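You operate a simulated robot arm through the tools that you are given. There is no shell and no other tool.

You run a simulated two-armed robot. Do the job below in one go: nothing can be reset, and whatever is moved stays where it is left.

JOB
Run the green trainer's engine fast until the fan comes on, then back to idle and key off.
Fine: The fan must come on by itself: leave the blue switch at AUTO. Leave the other controls and parts alone.

Only the result counts: the job must be done as asked and must still hold three seconds after the hand-in. Knocking over, shifting, dropping, spilling or breaking anything else fails it.

ROBOT AND FRAMES
Two 6-joint arms with fingered hands on one trunk that stands fixed in place. Base frame: the origin is at the foot of the trunk, x ahead of it, y to its left, z up. Units: m, rad, N and s.
The left shoulder is at [0.07, 0.191, 1.003], the right one opposite. With the tool pointing down near the work surface each hand reaches from about 0.3 to 0.74 m from the base axis, measured 20 degrees to its own side. Payload 4.7 kg a hand.
The TCP of each hand is the grasp point between the finger pads, 0.036 m short of the fingertips. In the tool frame z runs along the fingers and y along their closing line. The gripper opens to 0.12 m; its body begins 0.042 m behind the TCP. The gripper is a hand of 5 fingers: y runs from the thumb to the fingers, the wrist lies at [-0.018, -0.113, -0.198] in the tool frame, and closing takes about 1.5 s.
Orientation is that of the tool frame in the base frame, as [roll, pitch, yaw] about the fixed x, y, z axes, in that order (R = Rz(yaw) Ry(pitch) Rx(roll)). With the fingers straight down and the wrist toward the robot, the tool's x, y and z point along [0, 1, 0], [1, 0, 0] and [0, 0, -1] of the base frame.

CONTROLS
- The arms move only by the tool jog_arm. It takes "left_motion", "right_motion" or both (then of equal length, played together; a hand with none holds still); each is a list that holds one entry, the list of rows, each a list of 7 numbers: the closure, from 0 (fully open) to 1 (shut), then the shift along the base's x, y, z in units of 200 mm (1.0 is 200 mm), then the turn, a rotation vector about the base's x, y, z in units of 180 degrees (1.0 is 180 degrees). In form: [[[gripper, dx, dy, dz, ax, ay, az], ...]]. A call has 1 to 20 rows; each row is the pose to reach, as a shift and turn from the pose commanded when the call began. A call with a number of a shift or a turn outside -1 to 1 is refused whole. Rows are played at 5 a second. More than 0.05 m and 0.15 rad between two rows, or a gripper value outside its range, and nothing of the call is played. Where a pose cannot be reached the arm comes as near as it can. A force on the tool above 40 N (or 10 N above the force at the start of the call, whichever is more), or a blocked arm, ends the call early, and 0.2 s more pass. Each finger travels about 0.045 m/s and halts on what it meets, pressing with about 33 N; the grip force reading is that of the motor and also rises with nothing between the fingers. The clock runs only during rows and for 0.2 s after the last one: add rows that repeat a pose to give the fingers time. It gives the time, the measured TCP pose, the force on the tool (base axes), the opening and the grip force at its end, in the units of the frame above (readings bear some noise), with the torque about the TCP (base axes, N m) and any sound that the robot's microphone picked up.
- Cameras (640 x 400 px; columns grow to the right, rows downward): "scene" is now at [0.1319, 0.047, 1.2682]; the picture's right is [0.50, -0.86, 0.00], its down [-0.17, -0.10, -0.98] and it looks along [0.85, 0.49, -0.19] (base axes); focal length 318 px, centre (320, 200). "left" rides on the left gripper at [-0.073, -0.091, -0.143] in its tool frame; the picture's right is [-0.80, -0.28, 0.53], its down [0.53, -0.73, 0.42] and it looks along [0.27, 0.62, 0.74] (tool axes); focal length 234 px, centre (320, 200). "right" rides on the right gripper at [0.072, -0.091, -0.143] in its tool frame; the picture's right is [-0.80, 0.28, -0.53], its down [-0.53, -0.73, 0.42] and it looks along [-0.27, 0.62, 0.74] (tool axes); focal length 234 px, centre (320, 200).
- get_image(camera): a new picture of that camera. It takes no simulated time.
- move_column(by): slides the trunk up (or, below 0, down) by that many m; the arms and the scene camera ride with it, the base frame stays. It gives what a move gives, with no picture.
- set_grasp(shape, hand): the hand has 5 fingers and takes this shape, open, in about a second: jaw (thumb against the fingers, like two jaws); tri (thumb and two fingers); tip (a fingertip pinch); poke (one finger out to press); point (the index stretched); flat (the hand flat); cup (the hand cupped); fist (a fist). The gripper value then closes the fingers along that shape, each until it touches; the sizes above hold for jaw. It gives what a move gives, with no picture.
- pan_tilt(pan, tilt): turns the head with the scene camera to pan (to the left, within 1.501 rad either way) and tilt (down, from -0.506 to 1.204), counted from straight ahead of the robot. It gives what a move gives.
- measure_at(camera, pixels): there is no depth. For up to 12 entries [column, row, z] of the newest picture of that camera ("zoom" is the newest enlarged one), the place [x, y] in the base frame at which the ray of that pixel passes the height z, good to about 0.003 m. It takes no simulated time.
- enlarge(camera, box): a new picture of the part [left, top, right, bottom] of that camera's present view, enlarged. It takes no simulated time.
- job_done(): hands the job in; it is judged then, once.

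Unless the task says otherwise, let go and move clear before handing in.

The tools are called after "Request:" as name(argument=value, ...) on one line, values as JSON. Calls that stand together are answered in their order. jog_arm: Moves the arms, as the interface text tells. Its arguments: {"type":"object","properties":{"left_motion":{"type":"array","items":{"type":"array","items":{"type":"array","items":{"type":"number"}}}},"right_motion":{"type":"array","items":{"type":"array","items":{"type":"array","items":{"type":"number"}}}}},"required":[]} The other tools are called the same way: move_column (by) moves the trunk up or down; set_grasp (shape, hand) gives the hand a shape; pan_tilt (pan, tilt) turns the head that bears the scene camera; get_image (camera) takes a picture; measure_at (camera, pixels) gives the place at which the rays of pixels pass given heights; enlarge (camera, box) takes an enlarged picture of a part of a camera's view; job_done () hands the job in.

At the start:

```text
time_s: 0.0
left_position: [0.4013, 0.4727, 1.174]
left_ee_rot: [3.141, -0.002, 1.572]
left_contact_force: [-0.1, -0.6, 0.3]
left_torque: [-0.02, 0.01, 0.03]
left_opening: 0.1193
left_grasp_force: 0.0
left_shape: jaw
right_position: [0.6997, 0.1073, 1.2627]
right_ee_rot: [3.141, -0.001, 1.569]
right_contact_force: [-0.6, -0.9, 0.1]
right_torque: [-0.01, -0.02, -0.01]
right_opening: 0.1196
right_grasp_force: 0.1
right_shape: jaw
trunk travel left (down, up): [-0.48, 0.46]
head pan, tilt (commanded): [0.527, 0.194]
```

scene: 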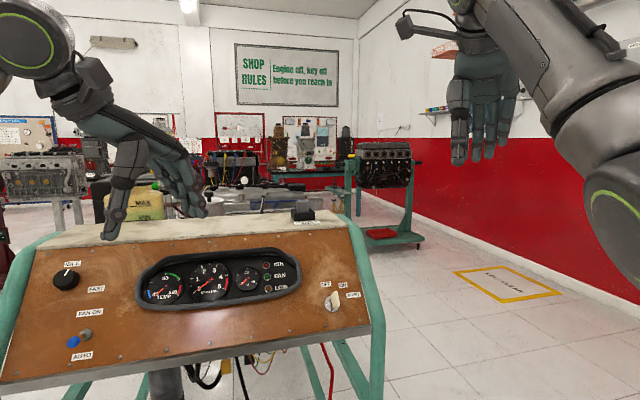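
right: 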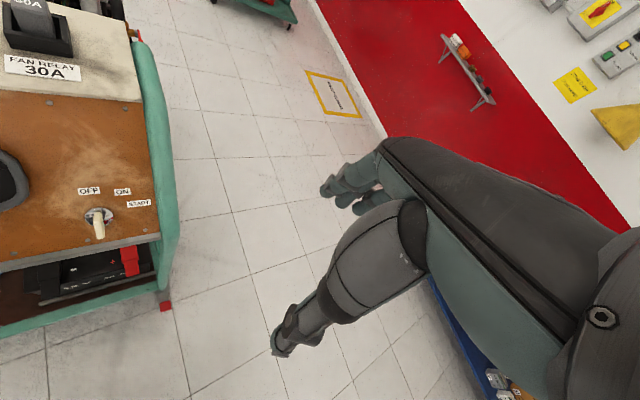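
left: 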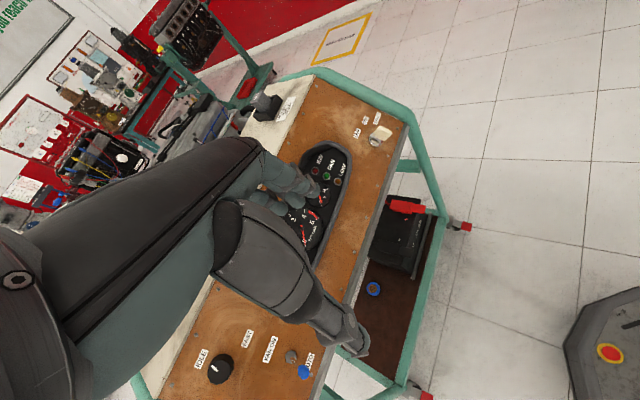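

The scene shows the green-framed trainer with a black knob near (66,278), a blue-tipped switch at (75,340), gauges around (215,278) and a key at (330,302). I'll enlarge these parts to read the labels.

Request:
enlarge(camera="scene", box=[20, 240, 180, 380])

Request:
enlarge(camera="scene", box=[130, 230, 310, 330])

Request:
enlarge(camera="scene", box=[290, 260, 380, 330])

Request:
enlarge(camera="right", box=[60, 170, 180, 250])

```text
2.86 times, centred on (100, 310) of scene
```

zoom: 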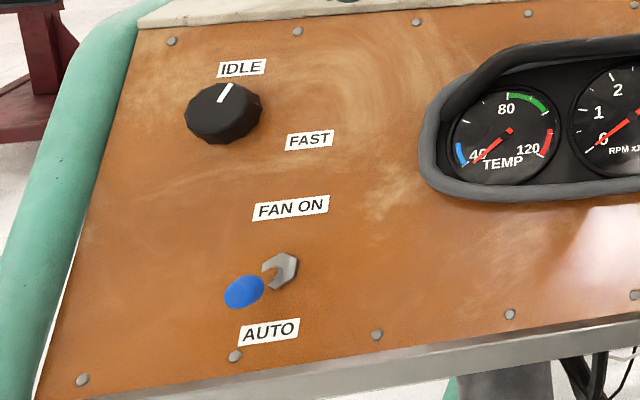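

```text
3.56 times, centred on (220, 280) of scene
```

zoom: 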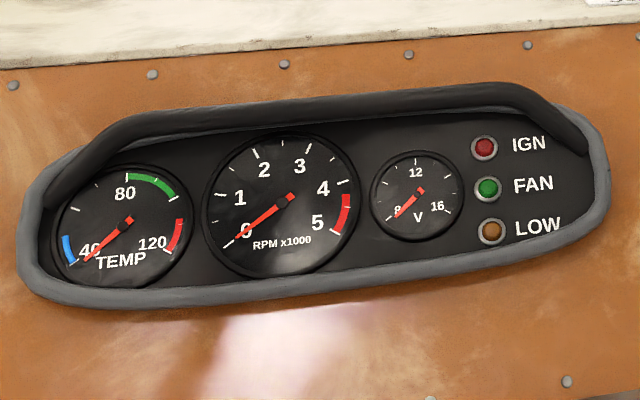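

```text
5.71 times, centred on (335, 295) of scene
```

zoom: 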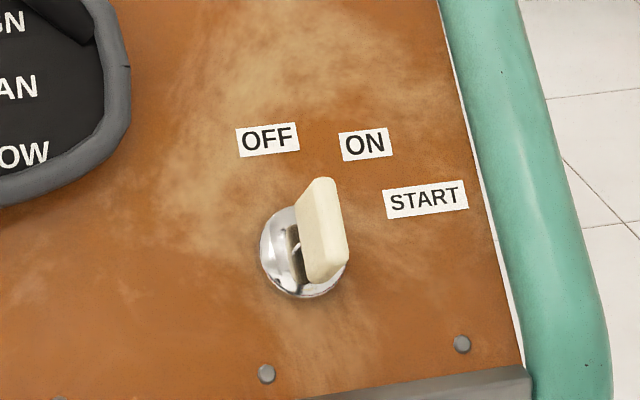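

```text
5.00 times, centred on (120, 210) of right
```

zoom: 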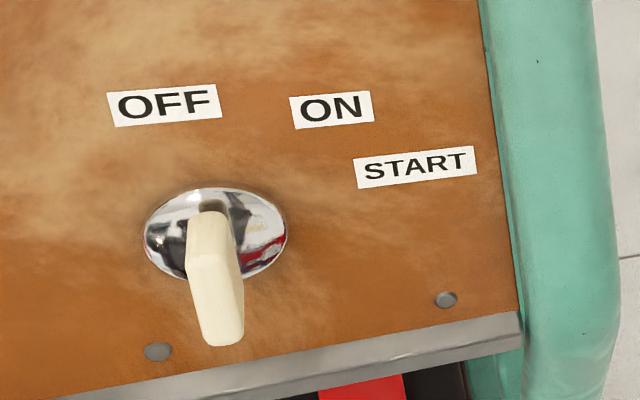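

The key at (330,300) points to OFF, the knob at (66,280) is at IDLE, and the blue switch at (75,340) is at AUTO; the gauges all read zero or cold. Triangulating the two views puts the key near [0.73, 0.36, 0.89] and the knob near [0.39, 0.79, 0.98], on a panel facing [-0.53, -0.53, 0.66]. I'll turn the head toward the panel for a better view.

Request:
pan_tilt(pan=0.85, tilt=0.45)

Request:
get_image(camera="scene")

```text
time_s: 0.8
left_position: [0.4005, 0.4735, 1.1749]
left_ee_rot: [-3.141, -0.001, 1.57]
left_contact_force: [1.6, -0.5, -0.3]
left_torque: [0.02, 0.02, -0.01]
left_opening: 0.1196
left_grasp_force: 0.0
left_shape: jaw
right_position: [0.6994, 0.1068, 1.263]
right_ee_rot: [-3.14, 0.001, 1.57]
right_contact_force: [0.5, -0.4, 0.9]
right_torque: [0.02, 0.05, 0.0]
right_opening: 0.1198
right_grasp_force: 0.1
right_shape: jaw
trunk travel left (down, up): [-0.48, 0.46]
head pan, tilt (commanded): [0.85, 0.45]
```

```text
taken
```

scene: 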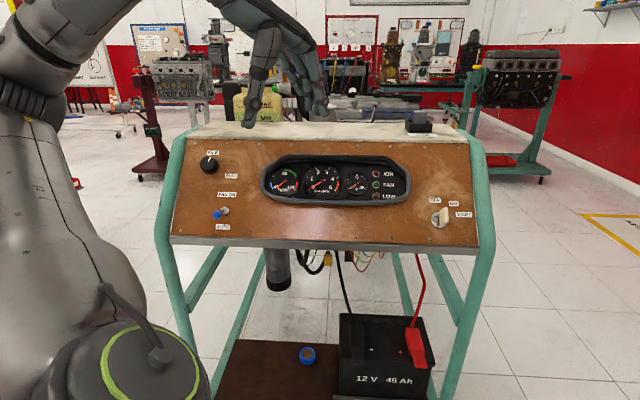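

The whole panel is now in view, with the knob at (208,165), the switch at (222,212), the gauges at (335,183) and the key at (438,215). I'll enlarge both ends to get exact angles.

Request:
enlarge(camera="scene", box=[170, 140, 290, 240])

Request:
enlarge(camera="scene", box=[400, 180, 490, 240])

```text
4.00 times, centred on (230, 190) of scene
```

zoom: 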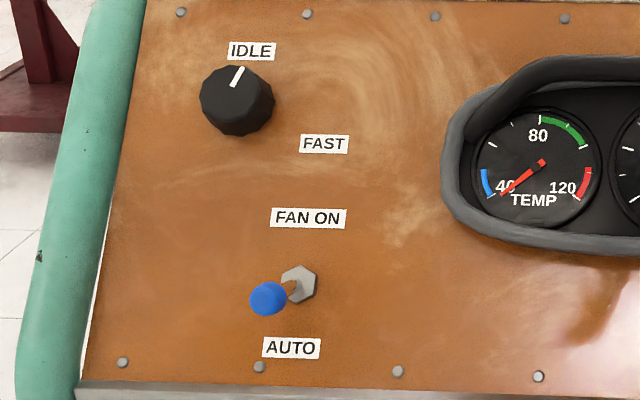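

```text
6.67 times, centred on (445, 210) of scene
```

zoom: 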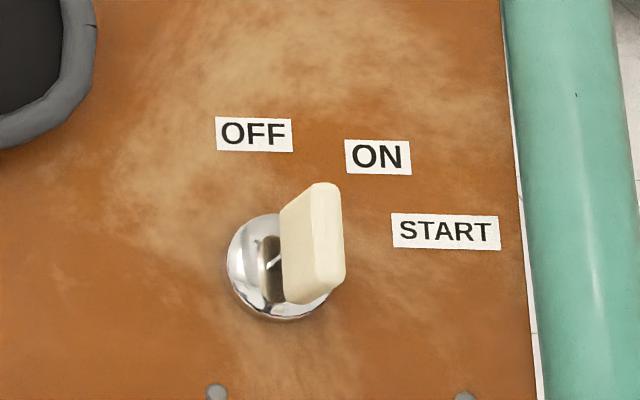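

The bow of the key is a flat plate edge-on at about (446,216), and the knob pointer at zoom (238,77) sits at IDLE. I'll take rays at two heights from both cameras to triangulate the key and knob precisely.

Request:
measure_at(camera="scene", pixels=[[446.5, 216.3, 0.9], [446.5, 216.3, 0.95], [438.3, 219.9, 0.88], [438.3, 219.9, 0.92], [210, 162.5, 0.96], [210, 162.5, 1.0], [428, 190, 0.92], [452.5, 193.5, 0.92], [465.5, 204.6, 0.9]])

Request:
measure_at(camera="right", pixels=[[99.6, 225, 0.9], [99.6, 225, 0.95], [99, 217, 0.88], [99, 217, 0.92], [88.6, 190.8, 0.92], [122.4, 192, 0.92], [138.8, 203.6, 0.9]])

Request:
measure_at(camera="left", pixels=[[221, 368, 0.96], [221, 368, 1.0]])

```text
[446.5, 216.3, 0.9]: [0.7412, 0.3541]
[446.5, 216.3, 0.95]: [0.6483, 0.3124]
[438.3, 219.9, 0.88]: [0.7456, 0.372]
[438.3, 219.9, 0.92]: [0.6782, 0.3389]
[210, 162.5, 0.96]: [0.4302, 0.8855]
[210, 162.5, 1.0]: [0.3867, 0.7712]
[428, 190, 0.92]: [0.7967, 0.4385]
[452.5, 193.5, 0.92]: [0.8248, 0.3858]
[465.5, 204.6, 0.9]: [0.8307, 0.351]
```

```text
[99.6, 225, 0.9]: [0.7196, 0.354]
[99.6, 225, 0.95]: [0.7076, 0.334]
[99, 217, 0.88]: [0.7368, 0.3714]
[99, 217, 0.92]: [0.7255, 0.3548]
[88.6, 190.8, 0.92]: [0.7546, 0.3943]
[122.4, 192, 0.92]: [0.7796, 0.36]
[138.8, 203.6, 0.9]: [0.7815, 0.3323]
```

```text
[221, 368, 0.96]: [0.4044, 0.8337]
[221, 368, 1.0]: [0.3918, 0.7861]
```

The rays give the key bow's outer edge centre at about [0.716, 0.346, 0.913] and the knob top at about [0.395, 0.795, 0.992]. I'll bring both hands to standoff poses squared to the panel, still about 0.2 m away: the right hand for the key and the left for the knob.

Request:
jog_arm(right_motion=[[[0, -0.0221, 0.0398, -0.0314, -0.0073, -0.0176, 0.0385], [0, -0.0441, 0.0796, -0.0628, -0.0145, -0.0351, 0.0771], [0, -0.0662, 0.1193, -0.0942, -0.0218, -0.0527, 0.1156], [0, -0.0882, 0.1591, -0.1256, -0.029, -0.0703, 0.1542], [0, -0.1103, 0.1989, -0.1569, -0.0363, -0.0879, 0.1927], [0, -0.1323, 0.2387, -0.1883, -0.0436, -0.1054, 0.2312], [0, -0.1544, 0.2784, -0.2197, -0.0508, -0.123, 0.2698], [0, -0.1764, 0.3182, -0.2511, -0.0581, -0.1406, 0.3083], [0, -0.1985, 0.358, -0.2825, -0.0654, -0.1582, 0.3469], [0, -0.2206, 0.3978, -0.3139, -0.0726, -0.1757, 0.3854], [0, -0.2426, 0.4376, -0.3453, -0.0799, -0.1933, 0.4239], [0, -0.2647, 0.4773, -0.3767, -0.0871, -0.2109, 0.4625], [0, -0.2867, 0.5171, -0.4081, -0.0944, -0.2284, 0.501], [0, -0.3088, 0.5569, -0.4394, -0.1017, -0.246, 0.5396], [0, -0.3308, 0.5967, -0.4708, -0.1089, -0.2636, 0.5781], [0, -0.3529, 0.6364, -0.5022, -0.1162, -0.2811, 0.6166], [0, -0.3749, 0.6762, -0.5336, -0.1234, -0.2987, 0.6552], [0, -0.397, 0.716, -0.565, -0.1307, -0.3163, 0.6937]]], left_motion=[[[0, -0.0139, 0.0517, -0.0208, 0.0059, -0.0143, 0.013], [0, -0.0278, 0.1033, -0.0417, 0.0119, -0.0287, 0.026], [0, -0.0417, 0.155, -0.0625, 0.0178, -0.043, 0.0391], [0, -0.0556, 0.2067, -0.0833, 0.0237, -0.0573, 0.0521], [0, -0.0694, 0.2583, -0.1042, 0.0297, -0.0717, 0.0651], [0, -0.0833, 0.31, -0.125, 0.0356, -0.086, 0.0781], [0, -0.0972, 0.3617, -0.1458, 0.0415, -0.1003, 0.0911], [0, -0.1111, 0.4133, -0.1667, 0.0475, -0.1147, 0.1041], [0, -0.125, 0.465, -0.1875, 0.0534, -0.129, 0.1172], [0, -0.1389, 0.5167, -0.2083, 0.0593, -0.1433, 0.1302], [0, -0.1528, 0.5683, -0.2292, 0.0653, -0.1577, 0.1432], [0, -0.1667, 0.62, -0.25, 0.0712, -0.172, 0.1562], [0, -0.1806, 0.6717, -0.2708, 0.0771, -0.1863, 0.1692], [0, -0.1944, 0.7233, -0.2917, 0.0831, -0.2007, 0.1822], [0, -0.2083, 0.775, -0.3125, 0.089, -0.215, 0.1953], [0, -0.2222, 0.8267, -0.3333, 0.0949, -0.2293, 0.2083], [0, -0.2361, 0.8783, -0.3542, 0.1009, -0.2437, 0.2213], [0, -0.25, 0.93, -0.375, 0.1068, -0.258, 0.2343]]])

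Request:
get_image(camera="scene")

Request:
get_image(camera="right")

Request:
get_image(camera="left")

```text
time_s: 4.6
left_position: [0.4726, 0.526, 1.1337]
left_ee_rot: [2.299, -0.004, 2.349]
left_contact_force: [-0.6, -1.7, 0.6]
left_torque: [0.06, 0.03, 0.05]
left_opening: 0.1197
left_grasp_force: 0.1
left_shape: jaw
left hand out of reach, approached as far as the arm can: row 1, 2, 3, 4, 5, 6, 7, 8, 9, 10, 11, 12, 13, 14, 15, 16, 17, 18
right_position: [0.6182, 0.2469, 1.1514]
right_ee_rot: [3.139, 0.859, -2.357]
right_contact_force: [0.1, -0.6, -0.3]
right_torque: [0.05, -0.01, 0.04]
right_opening: 0.1198
right_grasp_force: 0.1
right_shape: jaw
trunk travel left (down, up): [-0.48, 0.46]
head pan, tilt (commanded): [0.85, 0.45]
```

```text
taken
```

scene: 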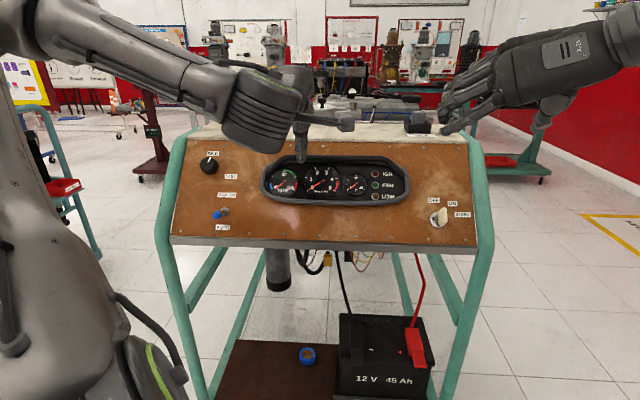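

```text
taken
```

right: 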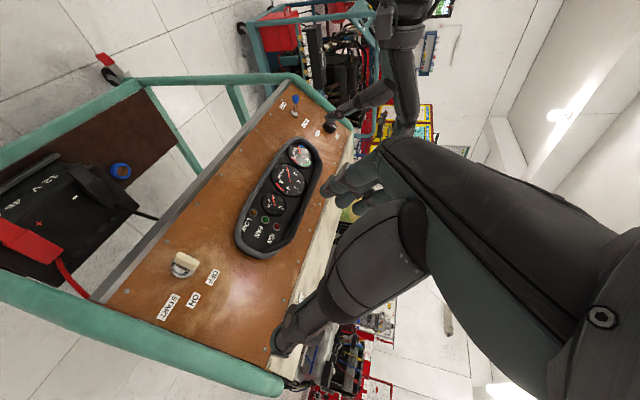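

```text
taken
```

left: 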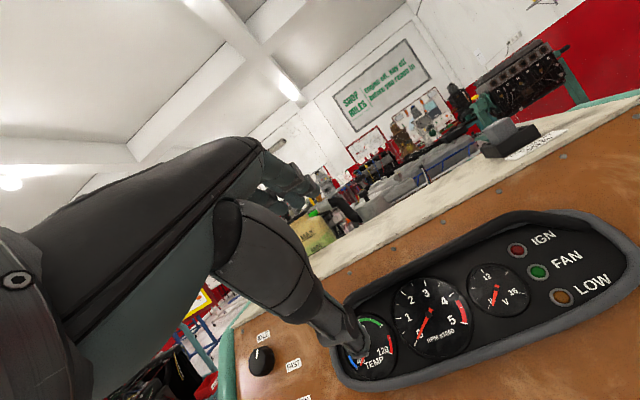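

The right hand reached its pose, and its image shows the key at (185,264). The left hand came up short at [0.473, 0.526, 1.134] although its orientation is right, so I'll try just translating it toward the knob.

Request:
jog_arm(left_motion=[[[0, -0.1, 0.11, -0.03, 0, 0, 0], [0, -0.2, 0.22, -0.06, 0, 0, 0], [0, -0.3, 0.34, -0.09, 0, 0, 0], [0, -0.4, 0.45, -0.12, 0, 0, 0], [0, -0.5, 0.56, -0.15, 0, 0, 0], [0, -0.6, 0.67, -0.17, 0, 0, 0], [0, -0.6, 0.67, -0.17, 0, 0, 0]]])

Request:
get_image(camera="scene")

```text
time_s: 6.2
left_position: [0.469, 0.5459, 1.1329]
left_ee_rot: [2.286, -0.002, 2.36]
left_contact_force: [-0.4, 0.0, -0.2]
left_torque: [-0.02, -0.01, 0.02]
left_opening: 0.1198
left_grasp_force: 0.1
left_shape: jaw
left hand out of reach, approached as far as the arm can: row 1, 2, 3, 4, 5, 6, 7
right_position: [0.6196, 0.2511, 1.1498]
right_ee_rot: [-3.141, 0.855, -2.356]
right_contact_force: [0.3, 0.4, -0.1]
right_torque: [-0.04, 0.01, 0.01]
right_opening: 0.1199
right_grasp_force: 0.1
right_shape: jaw
trunk travel left (down, up): [-0.48, 0.46]
head pan, tilt (commanded): [0.85, 0.45]
```

```text
taken
```

scene: 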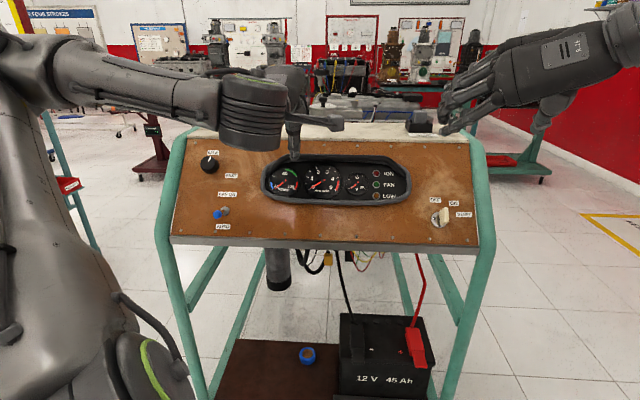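

The left hand barely moved, so that wrist placement is beyond its limits (the arm is folded with its elbow up at (40,60)). I'll try the orientation with the wrist to the left of the knob, turning the hand 90° about the panel normal while moving toward the knob.

Request:
jog_arm(left_motion=[[[0, -0.03, 0.05, -0.01, 0.0223, 0.0223, -0.0273], [0, -0.06, 0.1, -0.02, 0.0445, 0.0445, -0.0547], [0, -0.1, 0.15, -0.03, 0.0668, 0.0668, -0.082], [0, -0.13, 0.2, -0.04, 0.089, 0.089, -0.1093], [0, -0.17, 0.25, -0.05, 0.1113, 0.1113, -0.1367], [0, -0.2, 0.3, -0.06, 0.1335, 0.1335, -0.164], [0, -0.24, 0.36, -0.07, 0.1558, 0.1558, -0.1913], [0, -0.28, 0.42, -0.08, 0.178, 0.178, -0.2187], [0, -0.32, 0.47, -0.09, 0.2003, 0.2003, -0.246], [0, -0.36, 0.52, -0.1, 0.2225, 0.2225, -0.2733], [0, -0.4, 0.57, -0.1, 0.2448, 0.2448, -0.3007], [0, -0.44, 0.62, -0.1, 0.267, 0.267, -0.328], [0, -0.44, 0.62, -0.1, 0.267, 0.267, -0.328]]])

Request:
get_image(camera="scene")

Request:
get_image(camera="left")

```text
time_s: 9.0
left_position: [0.5107, 0.4506, 1.0644]
left_ee_rot: [-3.139, -0.857, 0.783]
left_contact_force: [0.0, -0.3, -0.4]
left_torque: [0.01, 0.01, 0.0]
left_opening: 0.1198
left_grasp_force: 0.0
left_shape: jaw
left hand out of reach, approached as far as the arm can: row 1, 2, 3, 4, 5, 6, 7, 8, 9, 10, 11, 12, 13
right_position: [0.6206, 0.252, 1.15]
right_ee_rot: [3.14, 0.853, -2.359]
right_contact_force: [-0.6, -0.2, -0.6]
right_torque: [0.05, 0.0, -0.02]
right_opening: 0.12
right_grasp_force: 0.0
right_shape: jaw
trunk travel left (down, up): [-0.48, 0.46]
head pan, tilt (commanded): [0.85, 0.45]
```

```text
taken
```

scene: 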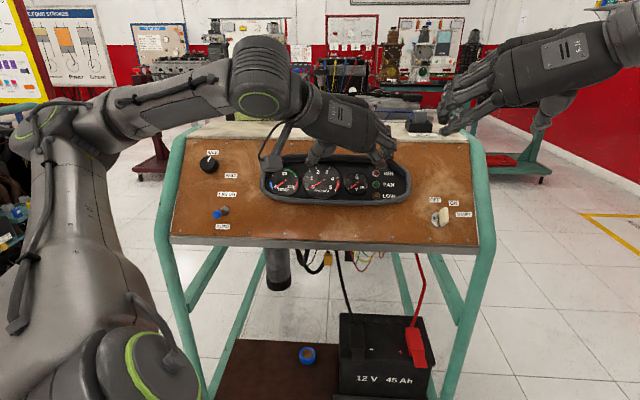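

```text
taken
```

left: 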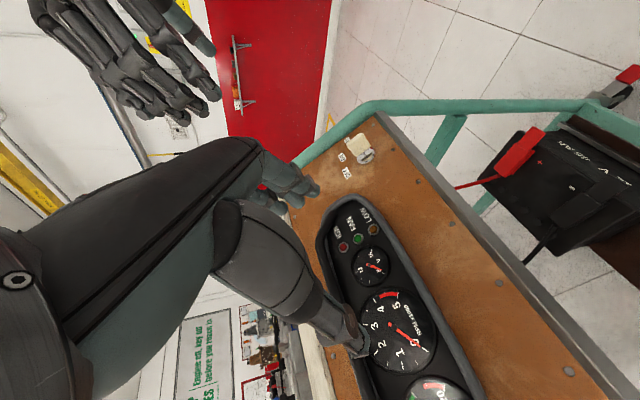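

The left hand got the orientation but was pushed right to [0.51, 0.45, 1.06], so its wrist seems unable to go further left at this shoulder height. I'll raise the trunk so the forearm can come down onto the knob from above.

Request:
move_column(by=0.25)

Request:
get_image(camera="scene")

```text
time_s: 11.6
left_position: [0.5113, 0.4508, 1.3164]
left_ee_rot: [3.14, -0.857, 0.786]
left_contact_force: [-0.6, 0.4, 0.0]
left_torque: [0.02, 0.0, 0.03]
left_opening: 0.12
left_grasp_force: 0.1
left_shape: jaw
right_position: [0.6194, 0.2514, 1.4]
right_ee_rot: [3.141, 0.855, -2.355]
right_contact_force: [0.7, 0.2, 0.3]
right_torque: [-0.02, 0.0, -0.02]
right_opening: 0.1199
right_grasp_force: 0.0
right_shape: jaw
trunk travel left (down, up): [-0.73, 0.21]
head pan, tilt (commanded): [0.85, 0.45]
```

```text
taken
```

scene: 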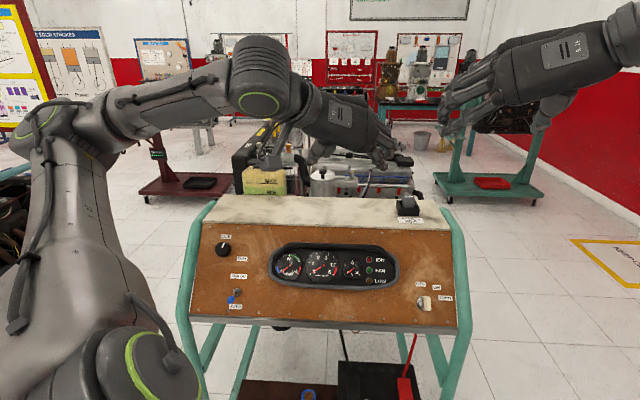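

The trunk is up 0.25 m and the panel is still fully visible, with the knob at (223,249). I'll move the left hand down and left toward the knob.

Request:
jog_arm(left_motion=[[[0, -0.07, 0.11, -0.11, 0, 0, 0], [0, -0.14, 0.21, -0.21, 0, 0, 0], [0, -0.21, 0.32, -0.32, 0, 0, 0], [0, -0.28, 0.43, -0.43, 0, 0, 0], [0, -0.35, 0.53, -0.53, 0, 0, 0], [0, -0.42, 0.64, -0.64, 0, 0, 0], [0, -0.49, 0.75, -0.75, 0, 0, 0], [0, -0.55, 0.85, -0.85, 0, 0, 0], [0, -0.55, 0.85, -0.85, 0, 0, 0]]])

Request:
get_image(camera="scene")

```text
time_s: 13.6
left_position: [0.532, 0.52, 1.1165]
left_ee_rot: [-3.139, -0.86, 0.781]
left_contact_force: [0.4, -0.9, 1.1]
left_torque: [0.01, 0.02, -0.02]
left_opening: 0.1201
left_grasp_force: 0.0
left_shape: jaw
left hand out of reach, approached as far as the arm can: row 1, 2, 3, 4, 5, 6, 7, 8, 9
right_position: [0.6187, 0.2473, 1.3999]
right_ee_rot: [3.139, 0.856, -2.358]
right_contact_force: [-0.5, -0.1, 0.1]
right_torque: [0.03, -0.02, -0.01]
right_opening: 0.12
right_grasp_force: 0.0
right_shape: jaw
trunk travel left (down, up): [-0.73, 0.21]
head pan, tilt (commanded): [0.85, 0.45]
```

```text
taken
```

scene: 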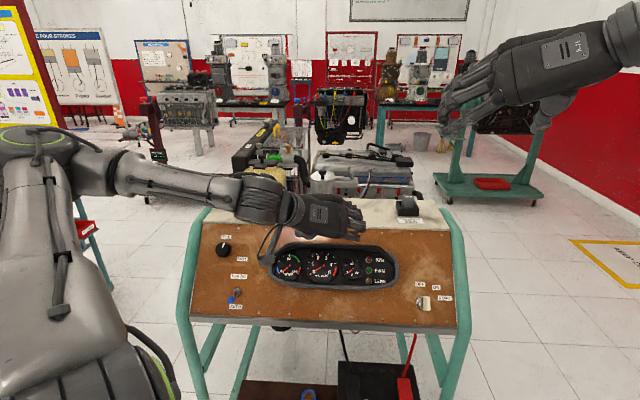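

The hand still stalls at wrist y of about 0.49 ([0.532, 0.52, 1.117]), which suggests the commanded pose may be piling up beyond reach. I'll test this with a 0.1 m shift to the right.

Request:
jog_arm(left_motion=[[[0, 0, -0.15, 0, 0, 0, 0], [0, 0, -0.3, 0, 0, 0, 0], [0, 0, -0.4, 0, 0, 0, 0], [0, 0, -0.5, 0, 0, 0, 0]]])

```text
time_s: 14.6
left_position: [0.5348, 0.422, 1.1129]
left_ee_rot: [-3.14, -0.858, 0.785]
left_contact_force: [0.0, -0.2, 0.5]
left_torque: [0.0, 0.02, -0.03]
left_opening: 0.1198
left_grasp_force: 0.0
left_shape: jaw
right_position: [0.6212, 0.2513, 1.3992]
right_ee_rot: [3.141, 0.852, -2.354]
right_contact_force: [0.5, -0.5, -0.3]
right_torque: [0.0, -0.02, 0.01]
right_opening: 0.1201
right_grasp_force: 0.1
right_shape: jaw
trunk travel left (down, up): [-0.73, 0.21]
head pan, tilt (commanded): [0.85, 0.45]
```

The hand moved exactly 0.1 m, so commands start from the achieved pose. The limit looks like a minimum distance from the shoulder axis, so I'll raise the trunk the rest of the way.

Request:
move_column(by=0.2)

Request:
get_image(camera="scene")

```text
time_s: 16.8
left_position: [0.534, 0.4233, 1.314]
left_ee_rot: [-3.141, -0.857, 0.783]
left_contact_force: [0.2, 1.0, 0.9]
left_torque: [0.0, 0.0, 0.02]
left_opening: 0.1199
left_grasp_force: 0.1
left_shape: jaw
right_position: [0.6202, 0.2518, 1.599]
right_ee_rot: [-3.14, 0.854, -2.356]
right_contact_force: [0.5, 0.9, 0.1]
right_torque: [-0.01, -0.01, 0.03]
right_opening: 0.1199
right_grasp_force: 0.0
right_shape: jaw
trunk travel left (down, up): [-0.93, 0.01]
head pan, tilt (commanded): [0.85, 0.45]
```

```text
taken
```

scene: 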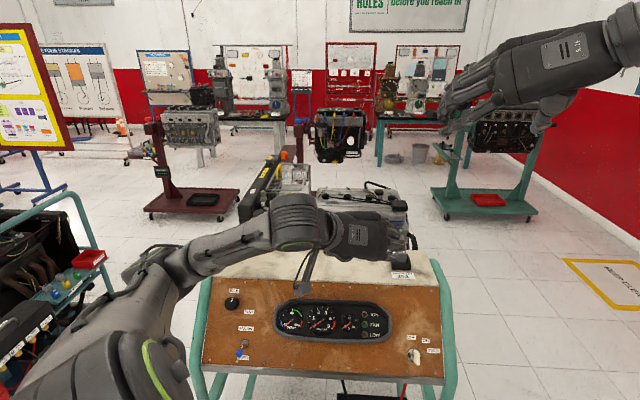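

The trunk is up and the knob is visible at (232,303). I'll move the left hand toward the knob again from here.

Request:
jog_arm(left_motion=[[[0, -0.09, 0.125, -0.075, 0, 0, 0], [0, -0.175, 0.25, -0.15, 0, 0, 0], [0, -0.26, 0.375, -0.225, 0, 0, 0], [0, -0.35, 0.5, -0.3, 0, 0, 0], [0, -0.44, 0.625, -0.375, 0, 0, 0], [0, -0.525, 0.75, -0.45, 0, 0, 0], [0, -0.61, 0.875, -0.525, 0, 0, 0], [0, -0.7, 1.0, -0.6, 0, 0, 0], [0, -0.7, 1.0, -0.6, 0, 0, 0]]])

Request:
get_image(camera="scene")

```text
time_s: 18.8
left_position: [0.4211, 0.5816, 1.1621]
left_ee_rot: [-3.142, -0.856, 0.784]
left_contact_force: [0.0, -0.3, 0.4]
left_torque: [0.01, 0.04, 0.02]
left_opening: 0.12
left_grasp_force: 0.1
left_shape: jaw
left hand out of reach, approached as far as the arm can: row 4, 5, 6, 7, 8, 9
right_position: [0.6221, 0.2516, 1.5977]
right_ee_rot: [3.137, 0.853, -2.359]
right_contact_force: [-0.4, -1.2, 0.2]
right_torque: [0.04, -0.01, 0.01]
right_opening: 0.1198
right_grasp_force: 0.1
right_shape: jaw
trunk travel left (down, up): [-0.93, 0.01]
head pan, tilt (commanded): [0.85, 0.45]
```

```text
taken
```

scene: 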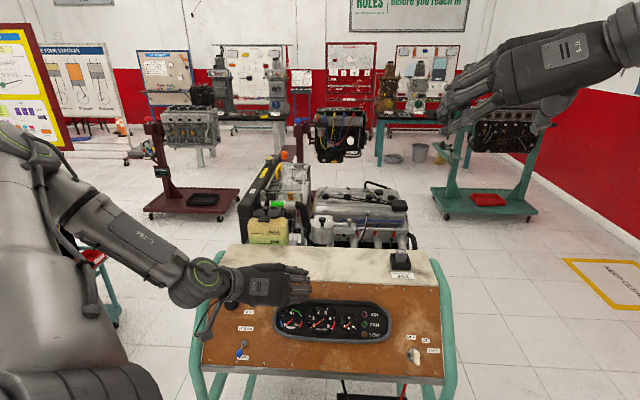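

The left hand got to [0.421, 0.582, 1.162], much closer, and lower positions reach further. I'll turn the hand so its wrist lies below the knob while moving on toward the knob standoff.

Request:
jog_arm(left_motion=[[[0, -0.03, 0.05, -0.025, -0.0223, -0.0223, 0.0273], [0, -0.06, 0.1, -0.05, -0.0445, -0.0445, 0.0547], [0, -0.1, 0.15, -0.075, -0.0668, -0.0668, 0.082], [0, -0.13, 0.2, -0.1, -0.089, -0.089, 0.1093], [0, -0.17, 0.25, -0.125, -0.1113, -0.1113, 0.1367], [0, -0.2, 0.3, -0.15, -0.1335, -0.1335, 0.164], [0, -0.24, 0.35, -0.175, -0.1558, -0.1558, 0.1913], [0, -0.28, 0.4, -0.2, -0.178, -0.178, 0.2187], [0, -0.32, 0.45, -0.225, -0.2003, -0.2003, 0.246], [0, -0.35, 0.5, -0.25, -0.2225, -0.2225, 0.2733], [0, -0.38, 0.55, -0.275, -0.2448, -0.2448, 0.3007], [0, -0.4, 0.6, -0.3, -0.267, -0.267, 0.328], [0, -0.4, 0.6, -0.3, -0.267, -0.267, 0.328]]])

Request:
get_image(camera="scene")

Request:
get_image(camera="left")

```text
time_s: 21.6
left_position: [0.3393, 0.6993, 1.1022]
left_ee_rot: [2.287, -0.001, 2.362]
left_contact_force: [-0.2, -0.4, 0.6]
left_torque: [-0.04, 0.02, 0.02]
left_opening: 0.1199
left_grasp_force: 0.2
left_shape: jaw
right_position: [0.6201, 0.2513, 1.6001]
right_ee_rot: [-3.14, 0.854, -2.354]
right_contact_force: [0.2, -0.3, 0.0]
right_torque: [0.0, 0.0, -0.01]
right_opening: 0.1199
right_grasp_force: 0.1
right_shape: jaw
trunk travel left (down, up): [-0.93, 0.01]
head pan, tilt (commanded): [0.85, 0.45]
```

```text
taken
```

scene: 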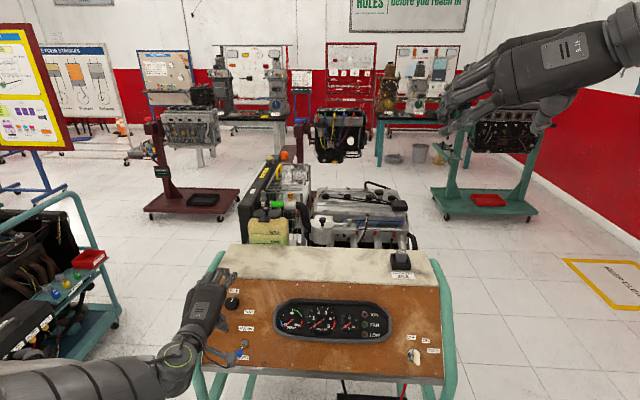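

```text
taken
```

left: 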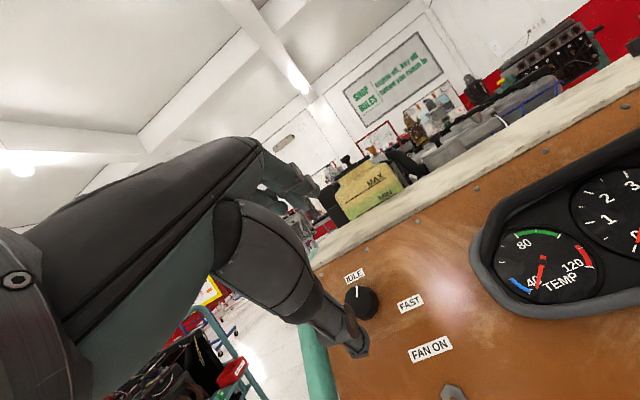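

The left hand now sits squarely over the knob at [0.339, 0.699, 1.102], and its camera shows the knob at (362,302) with the pointer toward IDLE. I'll enlarge that to read the pointer angle.

Request:
enlarge(camera="left", box=[310, 250, 470, 370])

Request:
enlarge(camera="scene", box=[190, 260, 290, 370])

```text
3.33 times, centred on (390, 310) of left
```

zoom: 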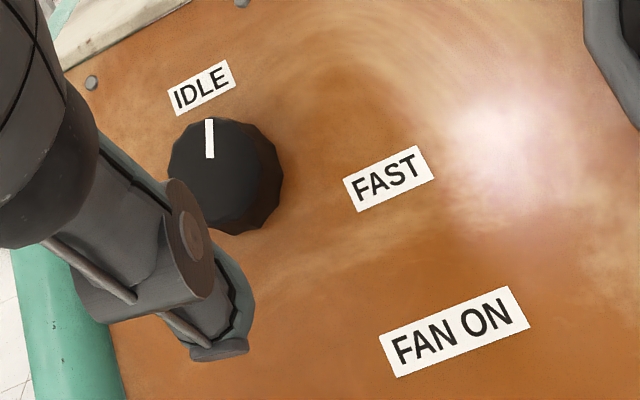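

```text
3.64 times, centred on (240, 315) of scene
```

zoom: 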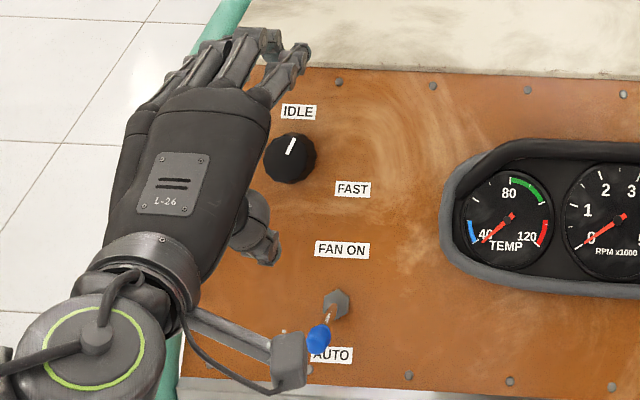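

The pointer is at roughly 23° clockwise of panel-up and FAST is at about 115°, so the knob needs a clockwise turn of about 90°. Now I'll lower the right hand toward the key to check its reach at this trunk height.

Request:
jog_arm(right_motion=[[[0, 0.02, 0.02, -0.2, 0, 0, 0], [0, 0.04, 0.04, -0.4, 0, 0, 0], [0, 0.06, 0.06, -0.6, 0, 0, 0], [0, 0.08, 0.08, -0.8, 0, 0, 0], [0, 0.1, 0.1, -1.0, 0, 0, 0]]])

Request:
jog_arm(right_motion=[[[0, 0.01, 0.01, -0.2, 0, 0, 0], [0, 0.02, 0.02, -0.4, 0, 0, 0], [0, 0.03, 0.03, -0.6, 0, 0, 0], [0, 0.04, 0.04, -0.8, 0, 0, 0], [0, 0.05, 0.05, -1.0, 0, 0, 0]]])

Request:
get_image(camera="right")

Request:
get_image(camera="scene")

```text
time_s: 22.8
left_position: [0.3401, 0.6988, 1.1016]
left_ee_rot: [2.286, -0.001, 2.359]
left_contact_force: [-0.4, 0.0, -0.5]
left_torque: [0.0, -0.02, -0.01]
left_opening: 0.1198
left_grasp_force: 0.1
left_shape: jaw
right_position: [0.6398, 0.2711, 1.3996]
right_ee_rot: [3.141, 0.856, -2.357]
right_contact_force: [1.3, -0.4, 0.1]
right_torque: [-0.05, -0.01, 0.02]
right_opening: 0.12
right_grasp_force: 0.1
right_shape: jaw
trunk travel left (down, up): [-0.93, 0.01]
head pan, tilt (commanded): [0.85, 0.45]
```

```text
time_s: 24.2
left_position: [0.3388, 0.6984, 1.1018]
left_ee_rot: [2.285, -0.001, 2.356]
left_contact_force: [0.2, 0.1, 0.5]
left_torque: [0.0, 0.0, 0.0]
left_opening: 0.1198
left_grasp_force: 0.1
left_shape: jaw
right_position: [0.6981, 0.2299, 1.2062]
right_ee_rot: [-3.026, 0.854, -2.327]
right_contact_force: [-0.1, 0.1, 0.5]
right_torque: [-0.03, -0.03, -0.02]
right_opening: 0.1198
right_grasp_force: 0.1
right_shape: jaw
right hand out of reach, approached as far as the arm can: row 5
trunk travel left (down, up): [-0.93, 0.01]
head pan, tilt (commanded): [0.85, 0.45]
stopped in row 5 (right hand): the arm was blocked; the commanded pose is now the measured one
```

```text
taken
```

right: 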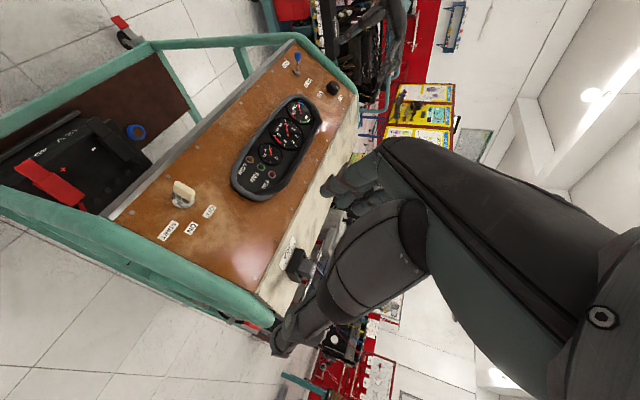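

```text
taken
```

scene: 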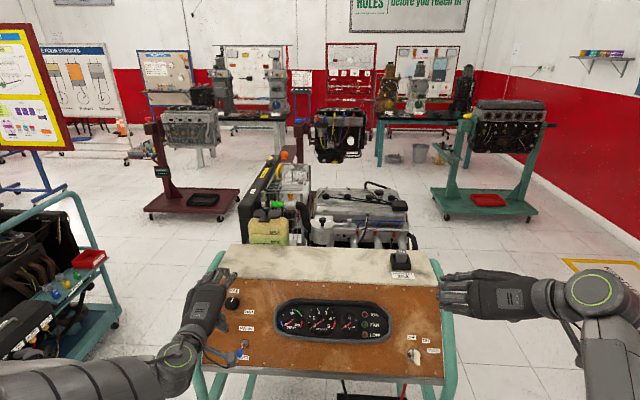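

The right arm was blocked at [0.698, 0.230, 1.206] with this wrist turn, so it can't work the key from this trunk height. I'll use the left arm for both controls and first move the right hand back out of the way.

Request:
jog_arm(right_motion=[[[0, -0.014, -0.056, 0.042, 0.0073, 0.0176, -0.0385], [0, -0.028, -0.111, 0.083, 0.0145, 0.0351, -0.0771], [0, -0.042, -0.167, 0.125, 0.0218, 0.0527, -0.1156], [0, -0.056, -0.222, 0.167, 0.029, 0.0703, -0.1542], [0, -0.069, -0.278, 0.208, 0.0363, 0.0879, -0.1927], [0, -0.083, -0.333, 0.25, 0.0436, 0.1054, -0.2312], [0, -0.097, -0.389, 0.292, 0.0508, 0.123, -0.2698], [0, -0.111, -0.444, 0.333, 0.0581, 0.1406, -0.3083], [0, -0.125, -0.5, 0.375, 0.0654, 0.1582, -0.3469], [0, -0.139, -0.556, 0.417, 0.0726, 0.1757, -0.3854], [0, -0.153, -0.611, 0.458, 0.0799, 0.1933, -0.4239], [0, -0.167, -0.667, 0.5, 0.0871, 0.2109, -0.4625], [0, -0.181, -0.722, 0.542, 0.0944, 0.2284, -0.501], [0, -0.194, -0.778, 0.583, 0.1017, 0.246, -0.5396], [0, -0.208, -0.833, 0.625, 0.1089, 0.2636, -0.5781], [0, -0.222, -0.889, 0.667, 0.1162, 0.2811, -0.6166], [0, -0.236, -0.944, 0.708, 0.1234, 0.2987, -0.6552], [0, -0.25, -1.0, 0.75, 0.1307, 0.3163, -0.6937]]])

Request:
jog_arm(right_motion=[[[0, -0.02, -0.2, 0, 0, 0, 0], [0, -0.04, -0.4, 0, 0, 0, 0], [0, -0.06, -0.6, 0, 0, 0, 0], [0, -0.08, -0.8, 0, 0, 0, 0], [0, -0.1, -1.0, 0, 0, 0, 0]]])

Request:
get_image(camera="scene")

```text
time_s: 28.0
left_position: [0.3402, 0.6999, 1.1031]
left_ee_rot: [2.285, -0.001, 2.358]
left_contact_force: [-0.3, -0.7, 0.1]
left_torque: [0.0, 0.01, 0.04]
left_opening: 0.1198
left_grasp_force: 0.0
left_shape: jaw
right_position: [0.6854, 0.0642, 1.3018]
right_ee_rot: [-3.065, 0.0, 1.587]
right_contact_force: [0.1, 0.0, -0.1]
right_torque: [0.0, -0.04, 0.03]
right_opening: 0.1198
right_grasp_force: 0.1
right_shape: jaw
right hand out of reach, approached as far as the arm can: row 7, 8, 9, 10, 11, 12, 13, 16, 17, 18
trunk travel left (down, up): [-0.93, 0.01]
head pan, tilt (commanded): [0.85, 0.45]
```

```text
time_s: 29.2
left_position: [0.3404, 0.6965, 1.104]
left_ee_rot: [2.287, -0.003, 2.359]
left_contact_force: [-0.7, -0.3, 1.2]
left_torque: [-0.02, 0.01, -0.03]
left_opening: 0.12
left_grasp_force: 0.0
left_shape: jaw
right_position: [0.7232, -0.1344, 1.252]
right_ee_rot: [-3.053, -0.003, 1.588]
right_contact_force: [0.1, -0.8, -0.2]
right_torque: [0.0, 0.0, 0.02]
right_opening: 0.12
right_grasp_force: 0.1
right_shape: jaw
right hand out of reach, approached as far as the arm can: row 1, 2, 3, 4, 5
trunk travel left (down, up): [-0.93, 0.01]
head pan, tilt (commanded): [0.85, 0.45]
```

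```text
taken
```

scene: 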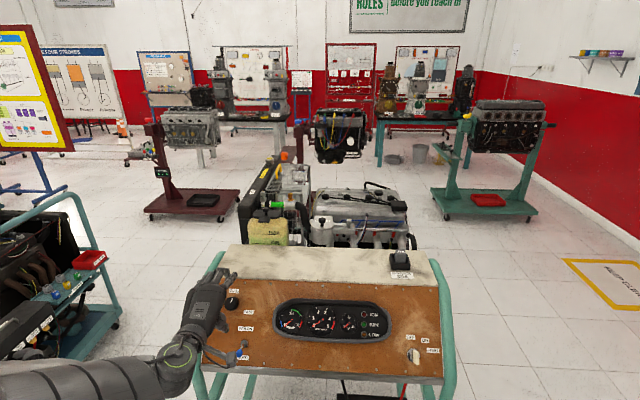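

The right hand is clear of the work area. I'll now carry the left hand along the panel to a standoff in front of the key, turning it so the fingers close sideways across the key's flat faces.

Request:
jog_arm(left_motion=[[[0, 0.083, -0.083, 0, 0.0223, 0.0223, -0.0273], [0, 0.167, -0.167, 0, 0.0445, 0.0445, -0.0547], [0, 0.25, -0.25, 0, 0.0668, 0.0668, -0.082], [0, 0.333, -0.333, 0, 0.089, 0.089, -0.1093], [0, 0.417, -0.417, 0, 0.1113, 0.1113, -0.1367], [0, 0.5, -0.5, 0, 0.1335, 0.1335, -0.164], [0, 0.583, -0.583, 0, 0.1558, 0.1558, -0.1913], [0, 0.667, -0.667, 0, 0.178, 0.178, -0.2187], [0, 0.75, -0.75, 0, 0.2003, 0.2003, -0.246], [0, 0.833, -0.833, 0, 0.2225, 0.2225, -0.2733], [0, 0.917, -0.917, 0, 0.2448, 0.2448, -0.3007], [0, 1.0, -1.0, 0, 0.267, 0.267, -0.328]]])

Request:
jog_arm(left_motion=[[[0, 0.1, -0.16, -0.1, 0, 0, 0], [0, 0.2, -0.33, -0.2, 0, 0, 0], [0, 0.31, -0.5, -0.31, 0, 0, 0], [0, 0.42, -0.67, -0.42, 0, 0, 0], [0, 0.52, -0.84, -0.52, 0, 0, 0], [0, 0.62, -1.0, -0.63, 0, 0, 0], [0, 0.62, -1.0, -0.63, 0, 0, 0]]])

Request:
get_image(camera="scene")

Request:
get_image(camera="left")

```text
time_s: 31.8
left_position: [0.5406, 0.4983, 1.1021]
left_ee_rot: [-3.135, -0.858, 0.779]
left_contact_force: [-0.3, 0.1, 0.2]
left_torque: [0.02, 0.01, -0.01]
left_opening: 0.1199
left_grasp_force: 0.1
left_shape: jaw
right_position: [0.7236, -0.1303, 1.2529]
right_ee_rot: [-3.054, -0.001, 1.587]
right_contact_force: [0.3, 0.5, -0.8]
right_torque: [0.0, 0.04, 0.01]
right_opening: 0.12
right_grasp_force: 0.0
right_shape: jaw
trunk travel left (down, up): [-0.93, 0.01]
head pan, tilt (commanded): [0.85, 0.45]
```

```text
time_s: 33.4
left_position: [0.6636, 0.2978, 0.9748]
left_ee_rot: [3.141, -0.855, 0.785]
left_contact_force: [0.0, -0.1, -0.3]
left_torque: [-0.02, 0.0, -0.01]
left_opening: 0.1198
left_grasp_force: 0.2
left_shape: jaw
right_position: [0.7215, -0.1295, 1.2526]
right_ee_rot: [-3.056, -0.001, 1.589]
right_contact_force: [0.2, -0.4, 1.0]
right_torque: [0.01, -0.01, -0.03]
right_opening: 0.1199
right_grasp_force: 0.1
right_shape: jaw
trunk travel left (down, up): [-0.93, 0.01]
head pan, tilt (commanded): [0.85, 0.45]
```

```text
taken
```

scene: 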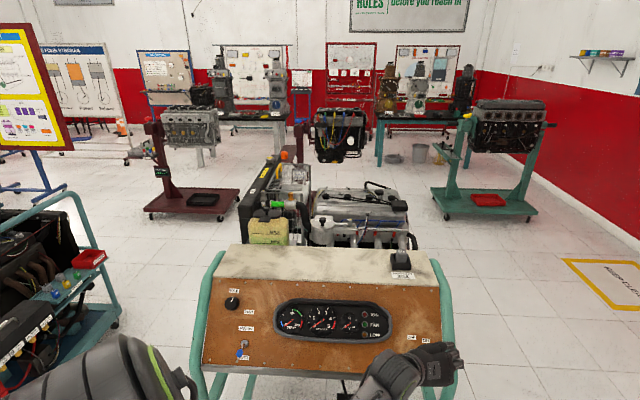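

```text
taken
```

left: 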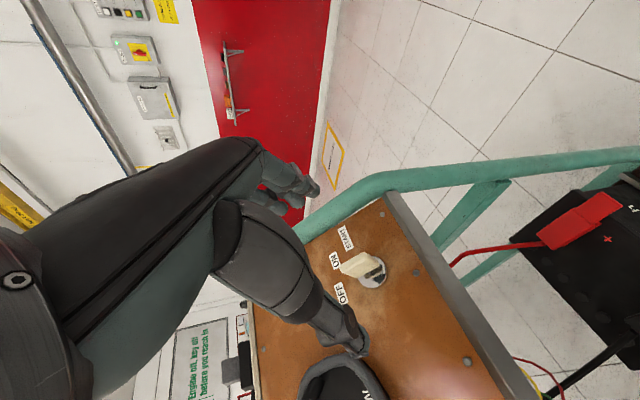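

The left hand is at the key standoff, and its camera shows the key at (355,264) over the lock at (375,272). I'll enlarge the view and take rays to pin down the key's position.

Request:
enlarge(camera="left", box=[310, 210, 430, 310])

Request:
enlarge(camera="scene", box=[360, 320, 470, 400])

```text
4.00 times, centred on (370, 260) of left
```

zoom: 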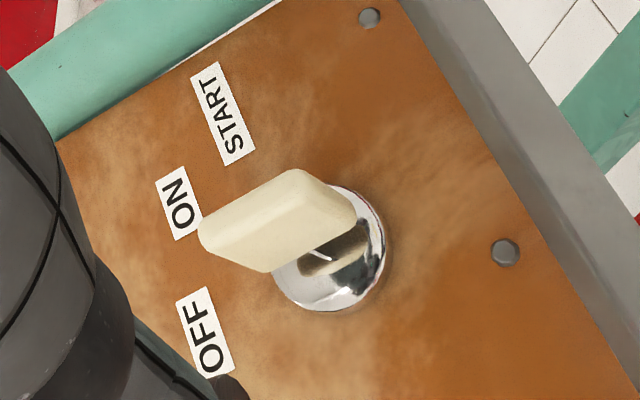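

```text
5.00 times, centred on (415, 360) of scene
```

zoom: 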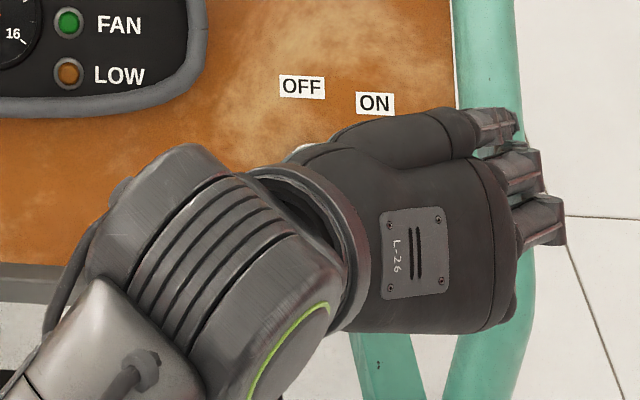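

The enlarged view shows the key's bow as a plate about 35 mm wide and 10 mm thick, standing roughly 50 mm off the panel. Before gripping, I'll check that the arm can turn 80° clockwise here by making the turn at this standoff.

Request:
jog_arm(left_motion=[[[0, 0, 0, 0, 0.0237, 0.0237, -0.0292], [0, 0, 0, 0, 0.0475, 0.0475, -0.0583], [0, 0, 0, 0, 0.0712, 0.0712, -0.0875], [0, 0, 0, 0, 0.0949, 0.0949, -0.1166], [0, 0, 0, 0, 0.1187, 0.1187, -0.1458], [0, 0, 0, 0, 0.1424, 0.1424, -0.175], [0, 0, 0, 0, 0.1661, 0.1661, -0.2041], [0, 0, 0, 0, 0.1898, 0.1898, -0.2333], [0, 0, 0, 0, 0.2136, 0.2136, -0.2624], [0, 0, 0, 0, 0.2373, 0.2373, -0.2916]]])

Request:
get_image(camera="scene")

Request:
get_image(camera="left")

```text
time_s: 35.6
left_position: [0.6644, 0.298, 0.9758]
left_ee_rot: [-2.294, -0.13, -0.673]
left_contact_force: [-0.4, 0.2, 0.4]
left_torque: [-0.02, -0.01, -0.01]
left_opening: 0.1199
left_grasp_force: 0.0
left_shape: jaw
right_position: [0.7231, -0.1318, 1.2524]
right_ee_rot: [-3.055, -0.002, 1.586]
right_contact_force: [0.2, 0.1, -0.5]
right_torque: [0.01, 0.01, -0.03]
right_opening: 0.1198
right_grasp_force: 0.1
right_shape: jaw
trunk travel left (down, up): [-0.93, 0.01]
head pan, tilt (commanded): [0.85, 0.45]
```

```text
taken
```

scene: 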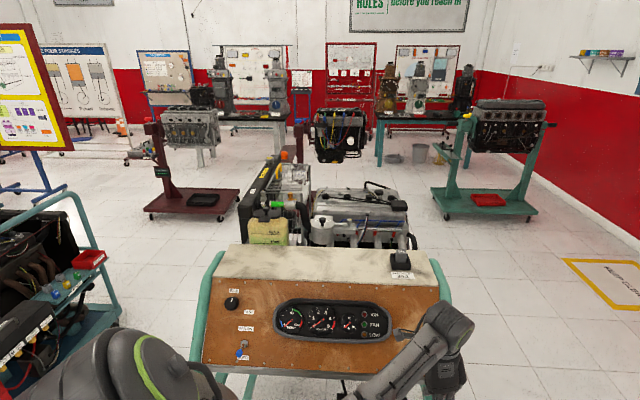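

```text
taken
```

left: 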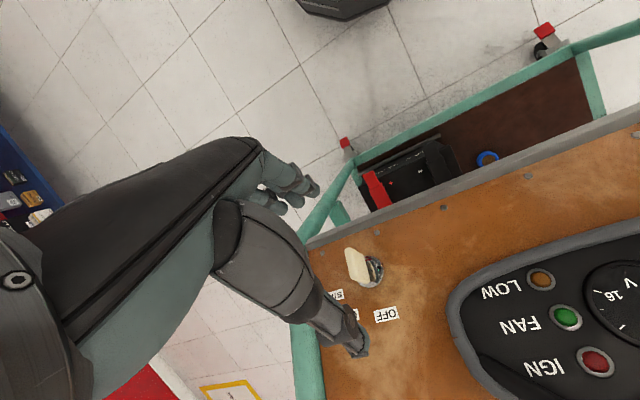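

The full 80° turn is reachable without moving the tool point, and this second view shows the key from above at (358,268). I'll use it to triangulate the bow better.

Request:
enlarge(camera="left", box=[310, 220, 430, 320])

```text
4.00 times, centred on (370, 270) of left
```

zoom: 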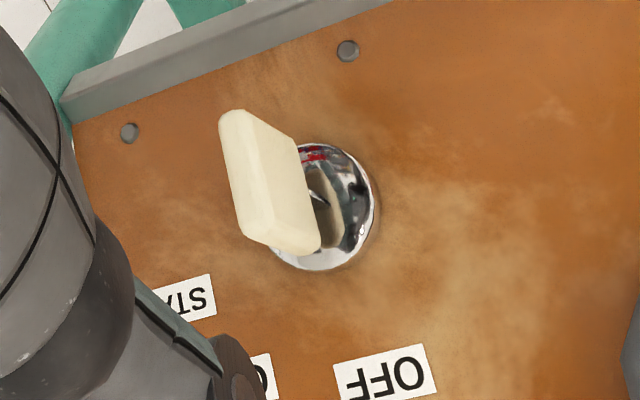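

This view puts the key's axis near u=0.259, w=1.181 in panel coordinates, with the bow's outer edge about 49 mm out and aligned within 2° of panel-up. I'll turn the hand back and half close the fingers before going in.

Request:
jog_arm(left_motion=[[[0.05, 0, 0, 0, -0.0237, -0.0237, 0.0292], [0.1, 0, 0, 0, -0.0475, -0.0475, 0.0583], [0.15, 0, 0, 0, -0.0712, -0.0712, 0.0875], [0.2, 0, 0, 0, -0.0949, -0.0949, 0.1166], [0.25, 0, 0, 0, -0.1187, -0.1187, 0.1458], [0.3, 0, 0, 0, -0.1424, -0.1424, 0.175], [0.35, 0, 0, 0, -0.1661, -0.1661, 0.2041], [0.4, 0, 0, 0, -0.1898, -0.1898, 0.2333], [0.45, 0, 0, 0, -0.2136, -0.2136, 0.2624], [0.45, 0, 0, 0, -0.2373, -0.2373, 0.2916], [0.45, 0, 0, 0, -0.2373, -0.2373, 0.2916]]])

Request:
get_image(camera="left")

Request:
enlarge(camera="left", box=[260, 160, 420, 320])

```text
time_s: 38.0
left_position: [0.6634, 0.2986, 0.9757]
left_ee_rot: [3.139, -0.857, 0.787]
left_contact_force: [0.4, -0.4, -0.4]
left_torque: [-0.01, -0.01, 0.0]
left_opening: 0.0667
left_grasp_force: 0.1
left_shape: jaw
right_position: [0.7226, -0.1317, 1.2539]
right_ee_rot: [-3.057, -0.002, 1.588]
right_contact_force: [-0.2, 1.2, -0.1]
right_torque: [0.04, 0.01, -0.01]
right_opening: 0.1201
right_grasp_force: 0.1
right_shape: jaw
trunk travel left (down, up): [-0.93, 0.01]
head pan, tilt (commanded): [0.85, 0.45]
```

```text
taken
```

left: 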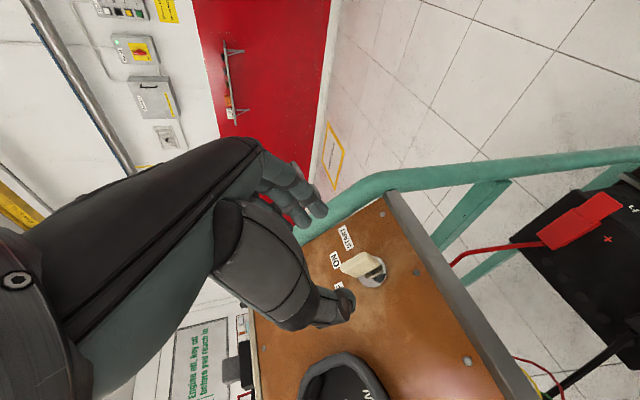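

```text
2.50 times, centred on (340, 240) of left
```

zoom: 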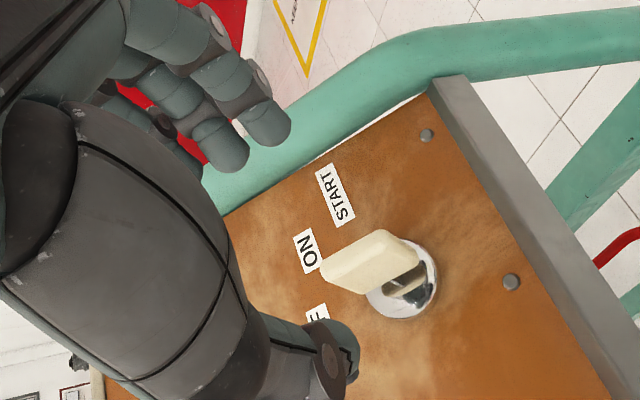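

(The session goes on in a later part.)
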